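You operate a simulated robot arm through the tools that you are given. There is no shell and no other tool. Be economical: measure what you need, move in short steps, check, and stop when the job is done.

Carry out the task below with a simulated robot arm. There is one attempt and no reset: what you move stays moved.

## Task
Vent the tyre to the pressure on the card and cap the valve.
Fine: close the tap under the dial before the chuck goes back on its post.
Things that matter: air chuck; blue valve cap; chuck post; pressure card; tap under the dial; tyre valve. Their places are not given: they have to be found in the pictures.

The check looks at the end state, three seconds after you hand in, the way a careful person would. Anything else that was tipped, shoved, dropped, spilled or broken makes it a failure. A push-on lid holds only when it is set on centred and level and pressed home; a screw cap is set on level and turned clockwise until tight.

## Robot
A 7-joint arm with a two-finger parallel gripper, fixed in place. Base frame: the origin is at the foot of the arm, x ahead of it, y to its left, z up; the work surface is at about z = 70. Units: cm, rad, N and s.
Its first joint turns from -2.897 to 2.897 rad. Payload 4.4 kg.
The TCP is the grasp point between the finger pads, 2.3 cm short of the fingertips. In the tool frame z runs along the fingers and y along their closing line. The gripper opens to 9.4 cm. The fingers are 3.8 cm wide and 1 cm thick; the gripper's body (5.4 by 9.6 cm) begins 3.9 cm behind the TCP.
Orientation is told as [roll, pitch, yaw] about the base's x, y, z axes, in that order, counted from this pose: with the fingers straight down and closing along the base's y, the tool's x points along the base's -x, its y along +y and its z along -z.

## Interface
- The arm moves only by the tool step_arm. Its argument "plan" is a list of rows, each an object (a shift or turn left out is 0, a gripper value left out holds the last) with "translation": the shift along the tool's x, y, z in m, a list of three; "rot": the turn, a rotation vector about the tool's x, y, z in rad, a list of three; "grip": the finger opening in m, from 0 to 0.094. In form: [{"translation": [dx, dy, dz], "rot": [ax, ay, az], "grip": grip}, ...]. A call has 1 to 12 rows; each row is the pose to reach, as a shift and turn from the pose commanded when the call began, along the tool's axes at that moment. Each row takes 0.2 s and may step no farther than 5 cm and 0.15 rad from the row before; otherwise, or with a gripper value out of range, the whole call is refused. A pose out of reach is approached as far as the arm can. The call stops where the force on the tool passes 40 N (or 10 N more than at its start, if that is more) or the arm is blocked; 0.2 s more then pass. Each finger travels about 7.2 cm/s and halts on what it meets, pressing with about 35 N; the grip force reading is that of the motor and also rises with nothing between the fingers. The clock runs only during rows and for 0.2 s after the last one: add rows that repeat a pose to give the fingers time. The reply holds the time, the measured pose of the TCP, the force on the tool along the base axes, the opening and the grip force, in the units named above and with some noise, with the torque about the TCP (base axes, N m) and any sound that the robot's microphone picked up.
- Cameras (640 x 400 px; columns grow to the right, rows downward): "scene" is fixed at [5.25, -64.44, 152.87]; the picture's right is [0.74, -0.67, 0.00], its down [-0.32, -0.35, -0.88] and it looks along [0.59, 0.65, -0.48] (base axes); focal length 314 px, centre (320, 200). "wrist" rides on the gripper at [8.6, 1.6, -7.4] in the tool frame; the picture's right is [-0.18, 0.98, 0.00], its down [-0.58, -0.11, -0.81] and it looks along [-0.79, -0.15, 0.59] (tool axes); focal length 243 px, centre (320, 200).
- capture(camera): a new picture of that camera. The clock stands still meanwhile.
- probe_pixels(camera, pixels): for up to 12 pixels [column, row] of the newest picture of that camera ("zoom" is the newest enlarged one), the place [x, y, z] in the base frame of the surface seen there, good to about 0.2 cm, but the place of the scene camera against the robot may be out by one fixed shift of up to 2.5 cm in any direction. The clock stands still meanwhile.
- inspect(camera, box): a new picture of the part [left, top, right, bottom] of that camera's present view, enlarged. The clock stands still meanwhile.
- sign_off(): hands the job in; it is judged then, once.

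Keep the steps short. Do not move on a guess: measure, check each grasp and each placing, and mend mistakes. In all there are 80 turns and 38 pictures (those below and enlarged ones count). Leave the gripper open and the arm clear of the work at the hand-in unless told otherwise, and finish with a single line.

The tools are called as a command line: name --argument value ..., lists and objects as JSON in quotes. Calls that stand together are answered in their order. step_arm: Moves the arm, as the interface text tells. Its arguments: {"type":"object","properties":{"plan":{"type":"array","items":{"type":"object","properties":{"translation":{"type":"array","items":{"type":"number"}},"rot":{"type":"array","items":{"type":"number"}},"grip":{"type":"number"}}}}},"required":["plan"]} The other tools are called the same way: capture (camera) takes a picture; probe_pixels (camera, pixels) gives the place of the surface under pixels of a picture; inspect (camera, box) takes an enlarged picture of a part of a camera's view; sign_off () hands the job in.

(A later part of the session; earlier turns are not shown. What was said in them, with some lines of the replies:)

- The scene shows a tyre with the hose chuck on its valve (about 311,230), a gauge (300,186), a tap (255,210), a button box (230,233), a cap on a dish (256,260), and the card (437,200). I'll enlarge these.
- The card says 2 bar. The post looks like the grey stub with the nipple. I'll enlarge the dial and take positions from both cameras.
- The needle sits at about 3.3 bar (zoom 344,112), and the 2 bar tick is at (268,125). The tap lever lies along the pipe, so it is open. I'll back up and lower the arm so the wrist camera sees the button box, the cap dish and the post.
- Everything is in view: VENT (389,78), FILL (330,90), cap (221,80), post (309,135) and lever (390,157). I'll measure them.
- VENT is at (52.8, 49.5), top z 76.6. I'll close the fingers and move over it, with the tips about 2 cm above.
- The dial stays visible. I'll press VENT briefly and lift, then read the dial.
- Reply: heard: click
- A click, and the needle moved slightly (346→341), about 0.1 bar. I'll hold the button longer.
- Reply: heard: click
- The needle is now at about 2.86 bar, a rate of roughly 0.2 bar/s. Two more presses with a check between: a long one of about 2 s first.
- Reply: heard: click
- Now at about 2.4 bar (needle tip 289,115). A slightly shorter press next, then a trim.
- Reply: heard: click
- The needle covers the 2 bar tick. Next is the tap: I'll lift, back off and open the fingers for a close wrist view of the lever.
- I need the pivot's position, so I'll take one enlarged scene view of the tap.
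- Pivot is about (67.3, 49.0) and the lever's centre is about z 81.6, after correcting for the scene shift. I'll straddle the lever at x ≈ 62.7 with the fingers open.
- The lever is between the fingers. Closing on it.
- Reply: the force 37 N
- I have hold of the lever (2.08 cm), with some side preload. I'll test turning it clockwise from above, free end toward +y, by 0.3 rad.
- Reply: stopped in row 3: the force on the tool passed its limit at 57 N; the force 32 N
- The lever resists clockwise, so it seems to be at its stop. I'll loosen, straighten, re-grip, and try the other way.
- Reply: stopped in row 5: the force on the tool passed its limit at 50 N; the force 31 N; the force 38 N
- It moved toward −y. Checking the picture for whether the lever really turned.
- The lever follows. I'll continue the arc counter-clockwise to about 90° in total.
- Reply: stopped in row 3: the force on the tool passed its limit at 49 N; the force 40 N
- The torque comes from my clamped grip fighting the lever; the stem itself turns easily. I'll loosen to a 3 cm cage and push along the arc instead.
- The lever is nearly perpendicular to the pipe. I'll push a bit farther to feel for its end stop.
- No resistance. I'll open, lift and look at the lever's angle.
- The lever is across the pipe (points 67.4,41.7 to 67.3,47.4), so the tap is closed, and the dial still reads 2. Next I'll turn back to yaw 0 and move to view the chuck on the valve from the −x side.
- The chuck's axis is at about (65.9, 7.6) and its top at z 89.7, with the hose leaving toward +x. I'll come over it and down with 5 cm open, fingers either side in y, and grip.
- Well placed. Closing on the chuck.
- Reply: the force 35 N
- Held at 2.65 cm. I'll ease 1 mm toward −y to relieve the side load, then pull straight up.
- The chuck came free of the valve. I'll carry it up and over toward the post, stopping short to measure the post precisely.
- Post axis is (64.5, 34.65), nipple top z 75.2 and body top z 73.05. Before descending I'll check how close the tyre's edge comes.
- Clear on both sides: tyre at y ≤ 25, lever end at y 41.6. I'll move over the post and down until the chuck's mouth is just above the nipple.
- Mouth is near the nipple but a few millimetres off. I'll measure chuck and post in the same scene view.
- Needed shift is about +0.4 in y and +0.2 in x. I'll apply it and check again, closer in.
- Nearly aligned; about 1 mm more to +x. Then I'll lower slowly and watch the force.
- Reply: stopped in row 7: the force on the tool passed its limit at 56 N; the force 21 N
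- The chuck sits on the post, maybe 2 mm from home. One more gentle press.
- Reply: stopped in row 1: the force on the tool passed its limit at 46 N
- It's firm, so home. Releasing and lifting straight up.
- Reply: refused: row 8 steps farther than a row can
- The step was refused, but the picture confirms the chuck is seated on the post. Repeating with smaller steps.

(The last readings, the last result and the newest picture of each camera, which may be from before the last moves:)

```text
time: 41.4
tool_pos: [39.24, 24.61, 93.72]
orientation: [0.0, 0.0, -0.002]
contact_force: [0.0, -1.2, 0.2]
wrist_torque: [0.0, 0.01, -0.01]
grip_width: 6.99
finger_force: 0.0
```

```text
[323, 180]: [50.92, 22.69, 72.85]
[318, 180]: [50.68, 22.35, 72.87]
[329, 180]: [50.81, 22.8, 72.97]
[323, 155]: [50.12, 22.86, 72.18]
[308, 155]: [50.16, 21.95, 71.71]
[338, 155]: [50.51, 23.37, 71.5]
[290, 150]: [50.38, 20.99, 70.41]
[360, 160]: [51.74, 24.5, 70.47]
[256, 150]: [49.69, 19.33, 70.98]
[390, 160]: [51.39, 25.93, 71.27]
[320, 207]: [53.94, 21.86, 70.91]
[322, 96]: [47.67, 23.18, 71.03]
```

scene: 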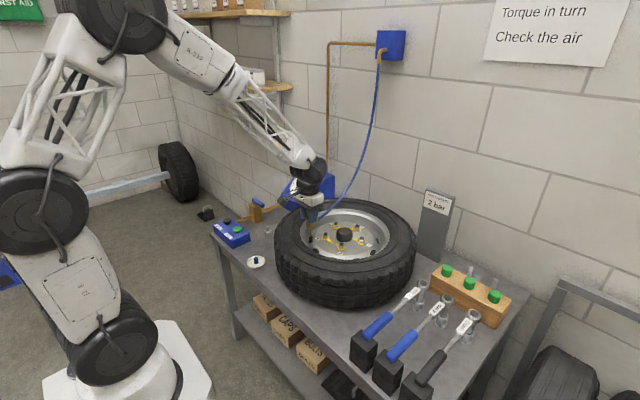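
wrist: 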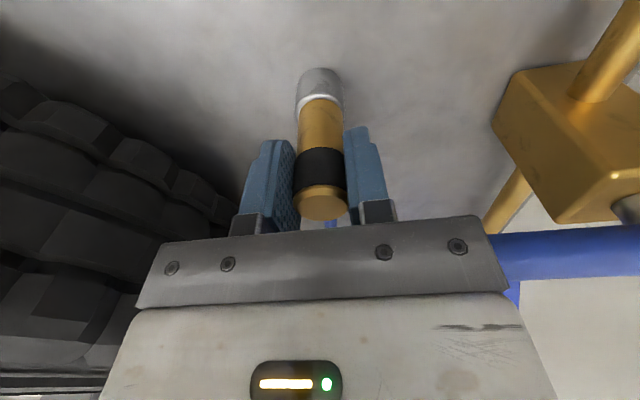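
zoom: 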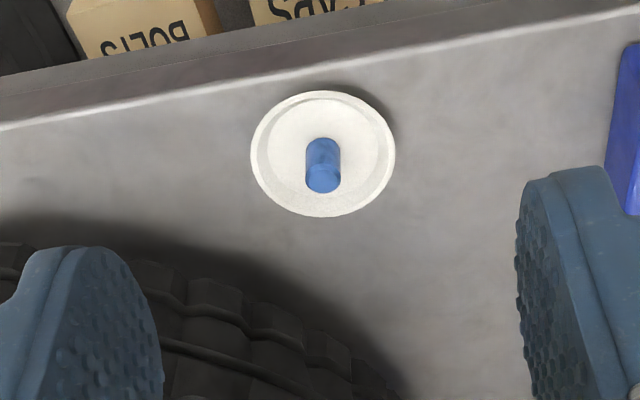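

The cap's axis is about (50.85, 22.65), top z 72.9, in a dish with its rim at z 71.1. I'll come straight down with the fingers at 2.8 cm and tips staying above the rim.

step_arm --plan '[{"translation": [-0.04, -0.01, 0], "grip": 0.028}, {"translation": [-0.08, -0.0195, 0]}, {"translation": [-0.116, -0.0195, 0.02]}, {"translation": [-0.116, -0.0195, 0.06]}, {"translation": [-0.116, -0.0195, 0.1]}, {"translation": [-0.116, -0.0195, 0.14]}, {"translation": [-0.116, -0.0195, 0.165]}, {"translation": [-0.116, -0.0195, 0.165]}]'

inspect --camera "wrist" --box '[260, 60, 390, 230]'

```text
time: 43.2
tool_pos: [51.08, 22.62, 77.27]
orientation: [0.002, -0.003, -0.002]
contact_force: [-0.2, 0.0, -0.2]
wrist_torque: [-0.03, 0.01, -0.01]
grip_width: 2.78
finger_force: 0.1
```

```text
2.35 times, centred on (325, 145) of wrist
```

zoom: 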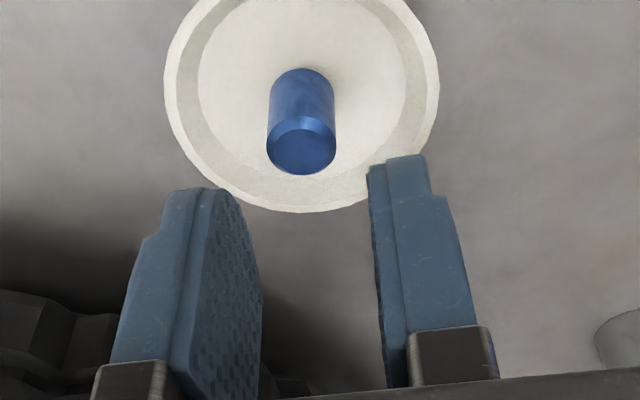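

probe_pixels --camera "zoom" --pixels '[[302, 150], [302, 135], [302, 165], [285, 150], [318, 150], [300, 90], [390, 175], [200, 210]]'

```text
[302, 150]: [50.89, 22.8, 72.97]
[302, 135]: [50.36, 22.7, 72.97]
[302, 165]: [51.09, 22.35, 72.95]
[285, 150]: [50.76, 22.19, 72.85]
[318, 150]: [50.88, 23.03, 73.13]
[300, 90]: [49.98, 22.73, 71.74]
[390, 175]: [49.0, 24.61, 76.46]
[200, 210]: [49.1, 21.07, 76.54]
```

Aligned. Down 3.5 cm, then close.

step_arm --plan '[{"translation": [0.001, 0, 0.015]}, {"translation": [0.001, 0, 0.03]}, {"translation": [0.001, 0, 0.0355]}, {"translation": [0.001, 0, 0.0355]}, {"translation": [0.001, 0, 0.0355], "grip": 0.0}, {"translation": [0.001, 0, 0.0355], "grip": 0.0}, {"translation": [0.001, 0, 0.0355], "grip": 0.0}]'

```text
time: 44.8
tool_pos: [50.79, 22.78, 73.56]
orientation: [0.0, -0.001, -0.002]
contact_force: [4.3, -29.3, 5.3]
wrist_torque: [-0.79, -0.14, 0.0]
grip_width: 1.56
finger_force: 35.0
```

Gripped at 1.56 cm. Lifting straight up.

step_arm --plan '[{"translation": [0, -0.001, -0.005]}, {"translation": [0, -0.001, -0.02]}, {"translation": [0, -0.001, -0.05]}, {"translation": [0, -0.001, -0.09]}, {"translation": [0, -0.001, -0.13]}, {"translation": [0, -0.001, -0.17]}, {"translation": [0, -0.001, -0.2]}, {"translation": [0, -0.001, -0.2]}]'

```text
time: 46.6
tool_pos: [50.88, 22.58, 93.54]
orientation: [0.001, -0.002, -0.001]
contact_force: [0.4, -0.7, -0.1]
wrist_torque: [0.01, -0.02, 0.0]
grip_width: 1.57
finger_force: 35.1
```

The cap is held. Moving over the wheel, offset in y, to measure the bare valve.

step_arm --plan '[{"translation": [0, -0.04, -0.015]}, {"translation": [0, -0.08, -0.015]}, {"translation": [-0.01, -0.12, -0.015]}, {"translation": [-0.02, -0.16, -0.015]}, {"translation": [-0.03, -0.2, -0.015]}, {"translation": [-0.04, -0.226, -0.015]}, {"translation": [-0.04, -0.226, -0.015]}]'

capture --camera "wrist"

```text
time: 48.2
tool_pos: [54.75, 0.19, 94.9]
orientation: [0.0, 0.001, -0.002]
contact_force: [0.5, 0.3, 0.2]
wrist_torque: [0.07, 0.0, -0.01]
grip_width: 1.58
finger_force: 35.1
```

```text
3 pictures are left
```

wrist: 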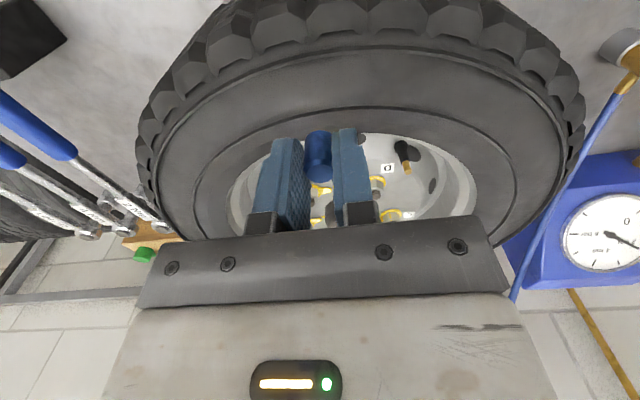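

The valve is visible: black stem (401,149), brass tip (406,164). Measuring.

probe_pixels --camera "wrist" --pixels '[[401, 147], [403, 155], [405, 161], [406, 164], [407, 168], [408, 172], [396, 150], [409, 150], [318, 140], [318, 160], [308, 145], [329, 145]]'

```text
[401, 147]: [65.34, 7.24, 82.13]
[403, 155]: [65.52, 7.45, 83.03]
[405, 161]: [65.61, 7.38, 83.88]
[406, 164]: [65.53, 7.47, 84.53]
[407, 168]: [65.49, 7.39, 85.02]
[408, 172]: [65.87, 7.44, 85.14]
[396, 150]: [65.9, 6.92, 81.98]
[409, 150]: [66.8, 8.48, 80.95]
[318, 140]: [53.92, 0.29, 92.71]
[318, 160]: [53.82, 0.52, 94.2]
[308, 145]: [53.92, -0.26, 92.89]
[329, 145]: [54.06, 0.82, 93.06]
```

Valve axis is about (65.9, 7.45), top z 85.15. I'll bring the cap above it with its mouth about 8 mm clear and check.

step_arm --plan '[{"translation": [-0.03, 0.02, 0]}, {"translation": [-0.06, 0.04, 0]}, {"translation": [-0.09, 0.06, 0]}, {"translation": [-0.112, 0.0715, 0]}, {"translation": [-0.112, 0.0715, 0.03]}, {"translation": [-0.112, 0.0715, 0.056]}, {"translation": [-0.112, 0.0715, 0.056]}, {"translation": [-0.112, 0.0715, 0.056]}]'

inspect --camera "scene" --box '[296, 218, 328, 244]'

```text
time: 50.0
tool_pos: [65.81, 7.28, 89.4]
orientation: [0.002, 0.0, -0.002]
contact_force: [1.4, 0.1, -0.2]
wrist_torque: [-0.03, 0.0, -0.03]
grip_width: 1.58
finger_force: 35.5
```

```text
15.38 times, centred on (312, 231) of scene
```

zoom: 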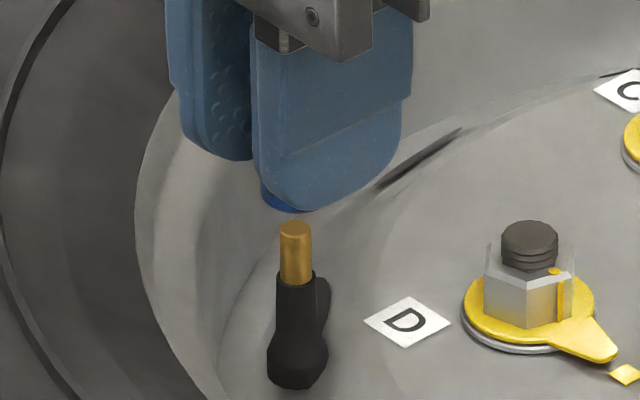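

Cap is centred above the brass tip (cap centre column ≈295, tip 296), about 7 mm clear. Lowering slowly until contact.

step_arm --plan '[{"translation": [0, 0.0005, 0.004]}, {"translation": [0, 0.0005, 0.007]}, {"translation": [0, 0.0005, 0.009]}, {"translation": [0, 0.0005, 0.011]}, {"translation": [0, 0.0005, 0.013]}]'

```text
time: 51.2
tool_pos: [65.95, 7.3, 88.2]
orientation: [0.0, -0.002, -0.003]
contact_force: [0.0, 0.4, 0.3]
wrist_torque: [0.01, 0.03, -0.02]
grip_width: 1.57
finger_force: 35.1
```

step_arm --plan '[{"translation": [0, 0, 0.002]}, {"translation": [0, 0, 0.004]}, {"translation": [0, 0, 0.006]}, {"translation": [0, 0, 0.008]}, {"translation": [0, 0, 0.01]}, {"translation": [0, 0, 0.012]}]'

```text
time: 52.6
tool_pos: [65.91, 7.3, 86.93]
orientation: [0.0, -0.002, -0.001]
contact_force: [5.2, 9.0, 12.9]
wrist_torque: [0.24, -0.17, 0.01]
grip_width: 1.54
finger_force: 34.9
```

The cap has gone over the tip and meets resistance at 13 N. I'll ease the side load and turn clockwise with a light downward press, watching the torque.

step_arm --plan '[{"translation": [-0.0004, 0.0008, 0]}, {"translation": [-0.0004, 0.0008, 0.0002], "rot": [0, 0, 0.14]}, {"translation": [-0.0004, 0.0008, 0.0004], "rot": [0, 0, 0.28]}, {"translation": [-0.0004, 0.0008, 0.0006], "rot": [0, 0, 0.42]}, {"translation": [-0.0004, 0.0008, 0.0008], "rot": [0, 0, 0.56]}, {"translation": [-0.0004, 0.0008, 0.0008], "rot": [0, 0, 0.7]}]'

```text
time: 54.0
tool_pos: [66.0, 7.52, 87.05]
orientation: [0.001, -0.002, -0.639]
contact_force: [4.7, 15.6, -5.4]
wrist_torque: [0.32, -0.09, 0.1]
grip_width: 1.57
finger_force: 34.9
stopped in row 6: the force on the tool passed its limit at 42 N (the readings are from after the stop); the commanded pose is now the measured one
```

inspect --camera "scene" --box '[296, 218, 328, 244]'

```text
15.38 times, centred on (312, 231) of scene
```

zoom: 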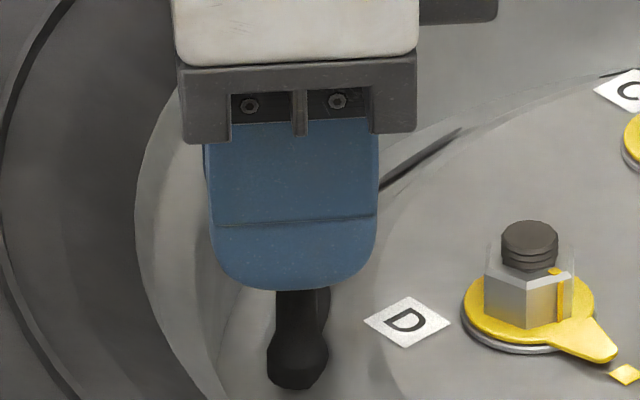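

The brass tip is fully covered; the cap is down on the stem's shoulder. I'll release, turn the hand back, re-grip and turn clockwise again to see whether it tightens.

step_arm --plan '[{"grip": 0.026}, {"grip": 0.026}, {"grip": 0.026, "rot": [0, 0, -0.14]}, {"rot": [0, 0, -0.28]}, {"rot": [0, 0, -0.42]}, {"rot": [0, 0, -0.56]}, {"rot": [0, 0, -0.639]}, {"rot": [0, 0, -0.639]}]'

step_arm --plan '[{"grip": 0.0}, {"grip": 0.0}, {"grip": 0.0}]'

```text
time: 55.8
tool_pos: [65.87, 7.56, 86.86]
orientation: [0.002, -0.002, 0.001]
contact_force: [0.8, -0.5, 0.5]
wrist_torque: [0.0, -0.03, -0.01]
grip_width: 2.62
finger_force: 0.1
```

```text
time: 56.6
tool_pos: [65.96, 7.46, 86.88]
orientation: [0.001, -0.001, 0.0]
contact_force: [-0.3, 0.9, 1.2]
wrist_torque: [-0.03, -0.02, 0.02]
grip_width: 1.62
finger_force: 34.8
```

Centred now with no side load. Turning clockwise.

step_arm --plan '[{"rot": [0, 0, 0.14], "translation": [0, 0, 0.0003]}, {"rot": [0, 0, 0.28], "translation": [0, 0, 0.0005]}, {"rot": [0, 0, 0.42], "translation": [0, 0, 0.0005]}, {"rot": [0, 0, 0.56], "translation": [0, 0, 0.0008]}, {"rot": [0, 0, 0.7], "translation": [0, 0, 0.0008]}, {"rot": [0, 0, 0.84], "translation": [0, 0, 0.001]}, {"rot": [0, 0, 0.98], "translation": [0, 0, 0.001]}, {"rot": [0, 0, 1.12], "translation": [0, 0, 0.001]}]'

```text
time: 58.4
tool_pos: [65.99, 7.45, 87.0]
orientation: [0.004, 0.0, -1.122]
contact_force: [16.3, 24.6, 2.6]
wrist_torque: [0.56, -0.4, 0.01]
grip_width: 1.6
finger_force: 35.1
```

Turning freely with little axial load even though I followed 1 mm down, so it may be screwing down. I'll release, turn back, re-grip and turn further.

step_arm --plan '[{"grip": 0.026}, {"grip": 0.026}, {"rot": [0, 0, -0.14]}, {"rot": [0, 0, -0.28]}, {"rot": [0, 0, -0.42]}, {"rot": [0, 0, -0.56]}, {"rot": [0, 0, -0.7]}, {"rot": [0, 0, -0.84]}, {"rot": [0, 0, -0.98]}, {"rot": [0, 0, -1.12]}, {"rot": [0, 0, -1.12], "grip": 0.0}, {"rot": [0, 0, -1.12], "grip": 0.0}]'

step_arm --plan '[{"rot": [0, 0, 0.0]}, {"rot": [0, 0, 0.14]}, {"rot": [0, 0, 0.28]}, {"rot": [0, 0, 0.42]}, {"rot": [0, 0, 0.56]}, {"rot": [0, 0, 0.7]}, {"rot": [0, 0, 0.84]}, {"rot": [0, 0, 0.98]}, {"rot": [0, 0, 1.12]}, {"rot": [0, 0, 1.26]}]'

```text
time: 61.0
tool_pos: [66.09, 7.44, 86.88]
orientation: [0.001, -0.003, 0.001]
contact_force: [0.4, -0.5, 0.2]
wrist_torque: [0.0, 0.02, 0.01]
grip_width: 1.58
finger_force: 35.1
```

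```text
time: 63.2
tool_pos: [66.0, 7.32, 86.9]
orientation: [0.004, 0.001, -1.262]
contact_force: [23.1, 25.6, -2.9]
wrist_torque: [0.53, -0.5, 0.04]
grip_width: 1.58
finger_force: 35.1
```

No tightening torque, so it behaves like a push-on cap that rotates freely. I'll release, lift, close the fingers, and press it home from the top.

step_arm --plan '[{"grip": 0.026}, {"grip": 0.026}, {"rot": [0, 0, 0], "translation": [0, 0, -0.02]}, {"rot": [0, 0, -0.14], "translation": [0, 0, -0.04]}, {"rot": [0, 0, -0.28], "translation": [0, 0, -0.04], "grip": 0.0}, {"rot": [0, 0, -0.42], "translation": [0, 0, -0.04]}, {"rot": [0, 0, -0.56], "translation": [0, 0, -0.04]}, {"rot": [0, 0, -0.7], "translation": [0, 0, -0.04]}, {"rot": [0, 0, -0.84], "translation": [0, 0, -0.04]}, {"rot": [0, 0, -0.98], "translation": [0, 0, -0.04]}, {"rot": [0, 0, -1.12], "translation": [0, 0, -0.04]}, {"rot": [0, 0, -1.26], "translation": [0, 0, -0.04]}]'

step_arm --plan '[{"translation": [0, 0, 0.01]}, {"translation": [0, 0, 0.018]}, {"translation": [0, 0, 0.021]}, {"translation": [0, 0, 0.023]}, {"translation": [0, 0, 0.025]}, {"translation": [0, 0, 0.027]}, {"translation": [0, 0, 0.029]}, {"translation": [0, 0, 0.031]}]'

```text
time: 65.8
tool_pos: [65.88, 7.37, 90.92]
orientation: [0.002, -0.003, 0.001]
contact_force: [0.9, 0.2, -0.5]
wrist_torque: [-0.02, 0.0, 0.0]
grip_width: 0.01
finger_force: 34.7
```

```text
time: 67.1
tool_pos: [66.04, 7.21, 88.7]
orientation: [0.004, -0.009, 0.001]
contact_force: [-3.4, 1.0, 11.2]
wrist_torque: [0.01, 0.13, -0.03]
grip_width: 0.02
finger_force: 34.7
stopped in row 6: the force on the tool passed its limit at 47 N (the readings are from after the stop); the commanded pose is now the measured one
```

Firm stop at 47 N with the cap top at z 86.4, which matches the cap bottom on the shoulder. To be sure it isn't a screw cap left loose, I'll do one larger clockwise turn, starting from the opposite yaw.

step_arm --plan '[{"translation": [0, 0, -0.02], "rot": [0, 0.008, 0]}, {"translation": [0, 0.002, -0.03], "rot": [0, 0.008, -0.13], "grip": 0.028}, {"translation": [0, 0.002, -0.03], "rot": [0, 0.008, -0.27]}, {"translation": [0, 0.002, -0.03], "rot": [0, 0.008, -0.41]}, {"translation": [0, 0.002, -0.03], "rot": [0, 0.008, -0.55]}, {"translation": [0, 0.002, -0.03], "rot": [0, 0.008, -0.69]}, {"translation": [0, 0.002, -0.03], "rot": [0, 0.008, -0.83]}, {"translation": [0, 0.002, -0.03], "rot": [0, 0.008, -0.97]}, {"translation": [0, 0.002, -0.03], "rot": [0, 0.008, -1.1]}, {"translation": [0, 0.002, -0.01], "rot": [0, 0.008, -1.2]}, {"translation": [0, 0.002, 0.01], "rot": [0, 0.008, -1.2]}, {"translation": [0, 0.002, 0.017], "rot": [0, 0.008, -1.2]}]'

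step_arm --plan '[{"grip": 0.0}, {"grip": 0.0}, {"grip": 0.0}]'

```text
time: 69.7
tool_pos: [66.23, 7.67, 86.97]
orientation: [-0.002, 0.004, 1.201]
contact_force: [0.4, -0.7, 0.0]
wrist_torque: [-0.05, -0.01, -0.01]
grip_width: 2.79
finger_force: 0.0
```

```text
time: 70.5
tool_pos: [66.19, 7.7, 86.95]
orientation: [0.0, 0.004, 1.199]
contact_force: [-2.3, 1.9, -0.4]
wrist_torque: [0.05, 0.05, -0.04]
grip_width: 1.53
finger_force: 35.1
```

step_arm --plan '[{"translation": [0, -0.0004, 0], "rot": [0, 0, 0.148]}, {"translation": [0.0001, -0.0009, 0], "rot": [0, 0, 0.296]}, {"translation": [0.0003, -0.0013, 0], "rot": [0, 0, 0.444]}, {"translation": [0.0005, -0.0017, 0], "rot": [0, 0, 0.592]}, {"translation": [0.0008, -0.002, 0], "rot": [0, 0, 0.74]}, {"translation": [0.0011, -0.0023, 0], "rot": [0, 0, 0.888]}, {"translation": [0.0015, -0.0026, 0], "rot": [0, 0, 1.036]}, {"translation": [0.0019, -0.0028, 0], "rot": [0, 0, 1.184]}, {"translation": [0.0023, -0.0029, 0], "rot": [0, 0, 1.332]}, {"translation": [0.0028, -0.003, 0], "rot": [0, 0, 1.48]}]'

```text
time: 71.6
tool_pos: [66.34, 7.49, 86.98]
orientation: [-0.001, 0.001, 0.605]
contact_force: [-8.4, 14.8, 5.0]
wrist_torque: [0.32, 0.18, -0.01]
grip_width: 1.53
finger_force: 34.8
stopped in row 5: the force on the tool passed its limit at 41 N (the readings are from after the stop); the commanded pose is now the measured one
```

Again no twisting torque, only side load: it rotates freely, so it is push-on. I'll release, lift, and press it home once more from the top to make sure it's level.

step_arm --plan '[{"grip": 0.028}, {"grip": 0.028}, {"translation": [0, 0, -0.02]}, {"translation": [0.0034, 0.0012, -0.04]}, {"translation": [0.0034, 0.0012, -0.04], "rot": [0, 0, 0.14], "grip": 0.0}, {"translation": [0.0034, 0.0012, -0.04], "rot": [0, 0, 0.28]}, {"translation": [0.0034, 0.0012, -0.04], "rot": [0, 0, 0.42]}, {"translation": [0.0034, 0.0012, -0.04], "rot": [0, 0, 0.56]}, {"translation": [0.0034, 0.0012, -0.04], "rot": [0, 0, 0.605]}, {"translation": [0.0034, 0.0012, -0.03], "rot": [0, 0, 0.605]}, {"translation": [0.0034, 0.0012, -0.024], "rot": [0, 0, 0.605]}]'

step_arm --plan '[{"translation": [0, 0, 0.003]}, {"translation": [0, 0, 0.005]}, {"translation": [0, 0, 0.007]}, {"translation": [0, 0, 0.009]}, {"translation": [0, 0, 0.011]}, {"translation": [0, 0, 0.013]}]'

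```text
time: 74.0
tool_pos: [65.93, 7.33, 89.31]
orientation: [-0.004, 0.0, 0.0]
contact_force: [-0.3, 0.0, 0.9]
wrist_torque: [-0.03, 0.01, -0.02]
grip_width: 0.03
finger_force: 35.1
```

```text
time: 75.1
tool_pos: [66.0, 7.37, 88.69]
orientation: [-0.001, -0.003, 0.002]
contact_force: [-3.2, -0.9, 10.7]
wrist_torque: [-0.02, 0.09, 0.01]
grip_width: 0.0
finger_force: 35.5
stopped in row 5: the force on the tool passed its limit at 46 N (the readings are from after the stop); the commanded pose is now the measured one
```

Same height (z 86.4) and firm. I'll lift away, back off clear, open the gripper, and take the last picture.

step_arm --plan '[{"translation": [0, 0, -0.03]}, {"translation": [0, 0, -0.07]}, {"translation": [0.02, 0, -0.11]}, {"translation": [0.05, 0, -0.14], "grip": 0.094}, {"translation": [0.09, 0, -0.16]}, {"translation": [0.13, 0, -0.16]}, {"translation": [0.17, 0, -0.16]}, {"translation": [0.21, 0, -0.16]}, {"translation": [0.25, 0, -0.16]}, {"translation": [0.25, 0, -0.16]}]'

inspect --camera "scene" --box '[225, 165, 335, 270]'

```text
time: 77.3
tool_pos: [40.85, 7.52, 104.44]
orientation: [0.0, -0.002, 0.001]
contact_force: [-0.3, -0.5, -0.6]
wrist_torque: [0.02, 0.02, 0.0]
grip_width: 9.4
finger_force: 0.0
```

```text
3.81 times, centred on (280, 218) of scene
```

zoom: 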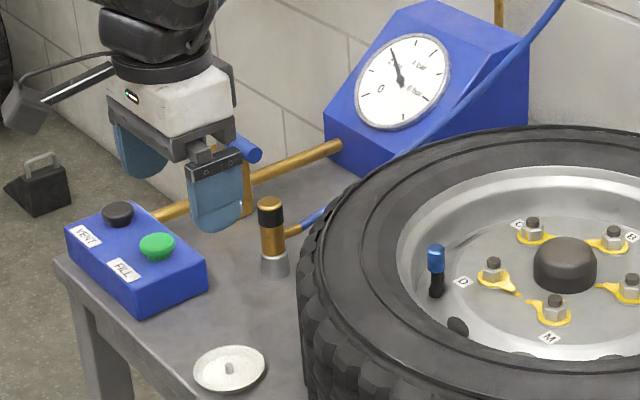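

The cap is upright on the valve, the chuck is on its post, the lever is across the pipe, and the dial reads 2 bar. The arm is clear and the gripper open. Handing in.

sign_off

```text
The job is handed in.
```

I vented the tyre to 2 bar, closed the tap before putting the chuck back on its post, pressed the blue cap onto the valve, and handed the job in with the arm clear and the gripper open.
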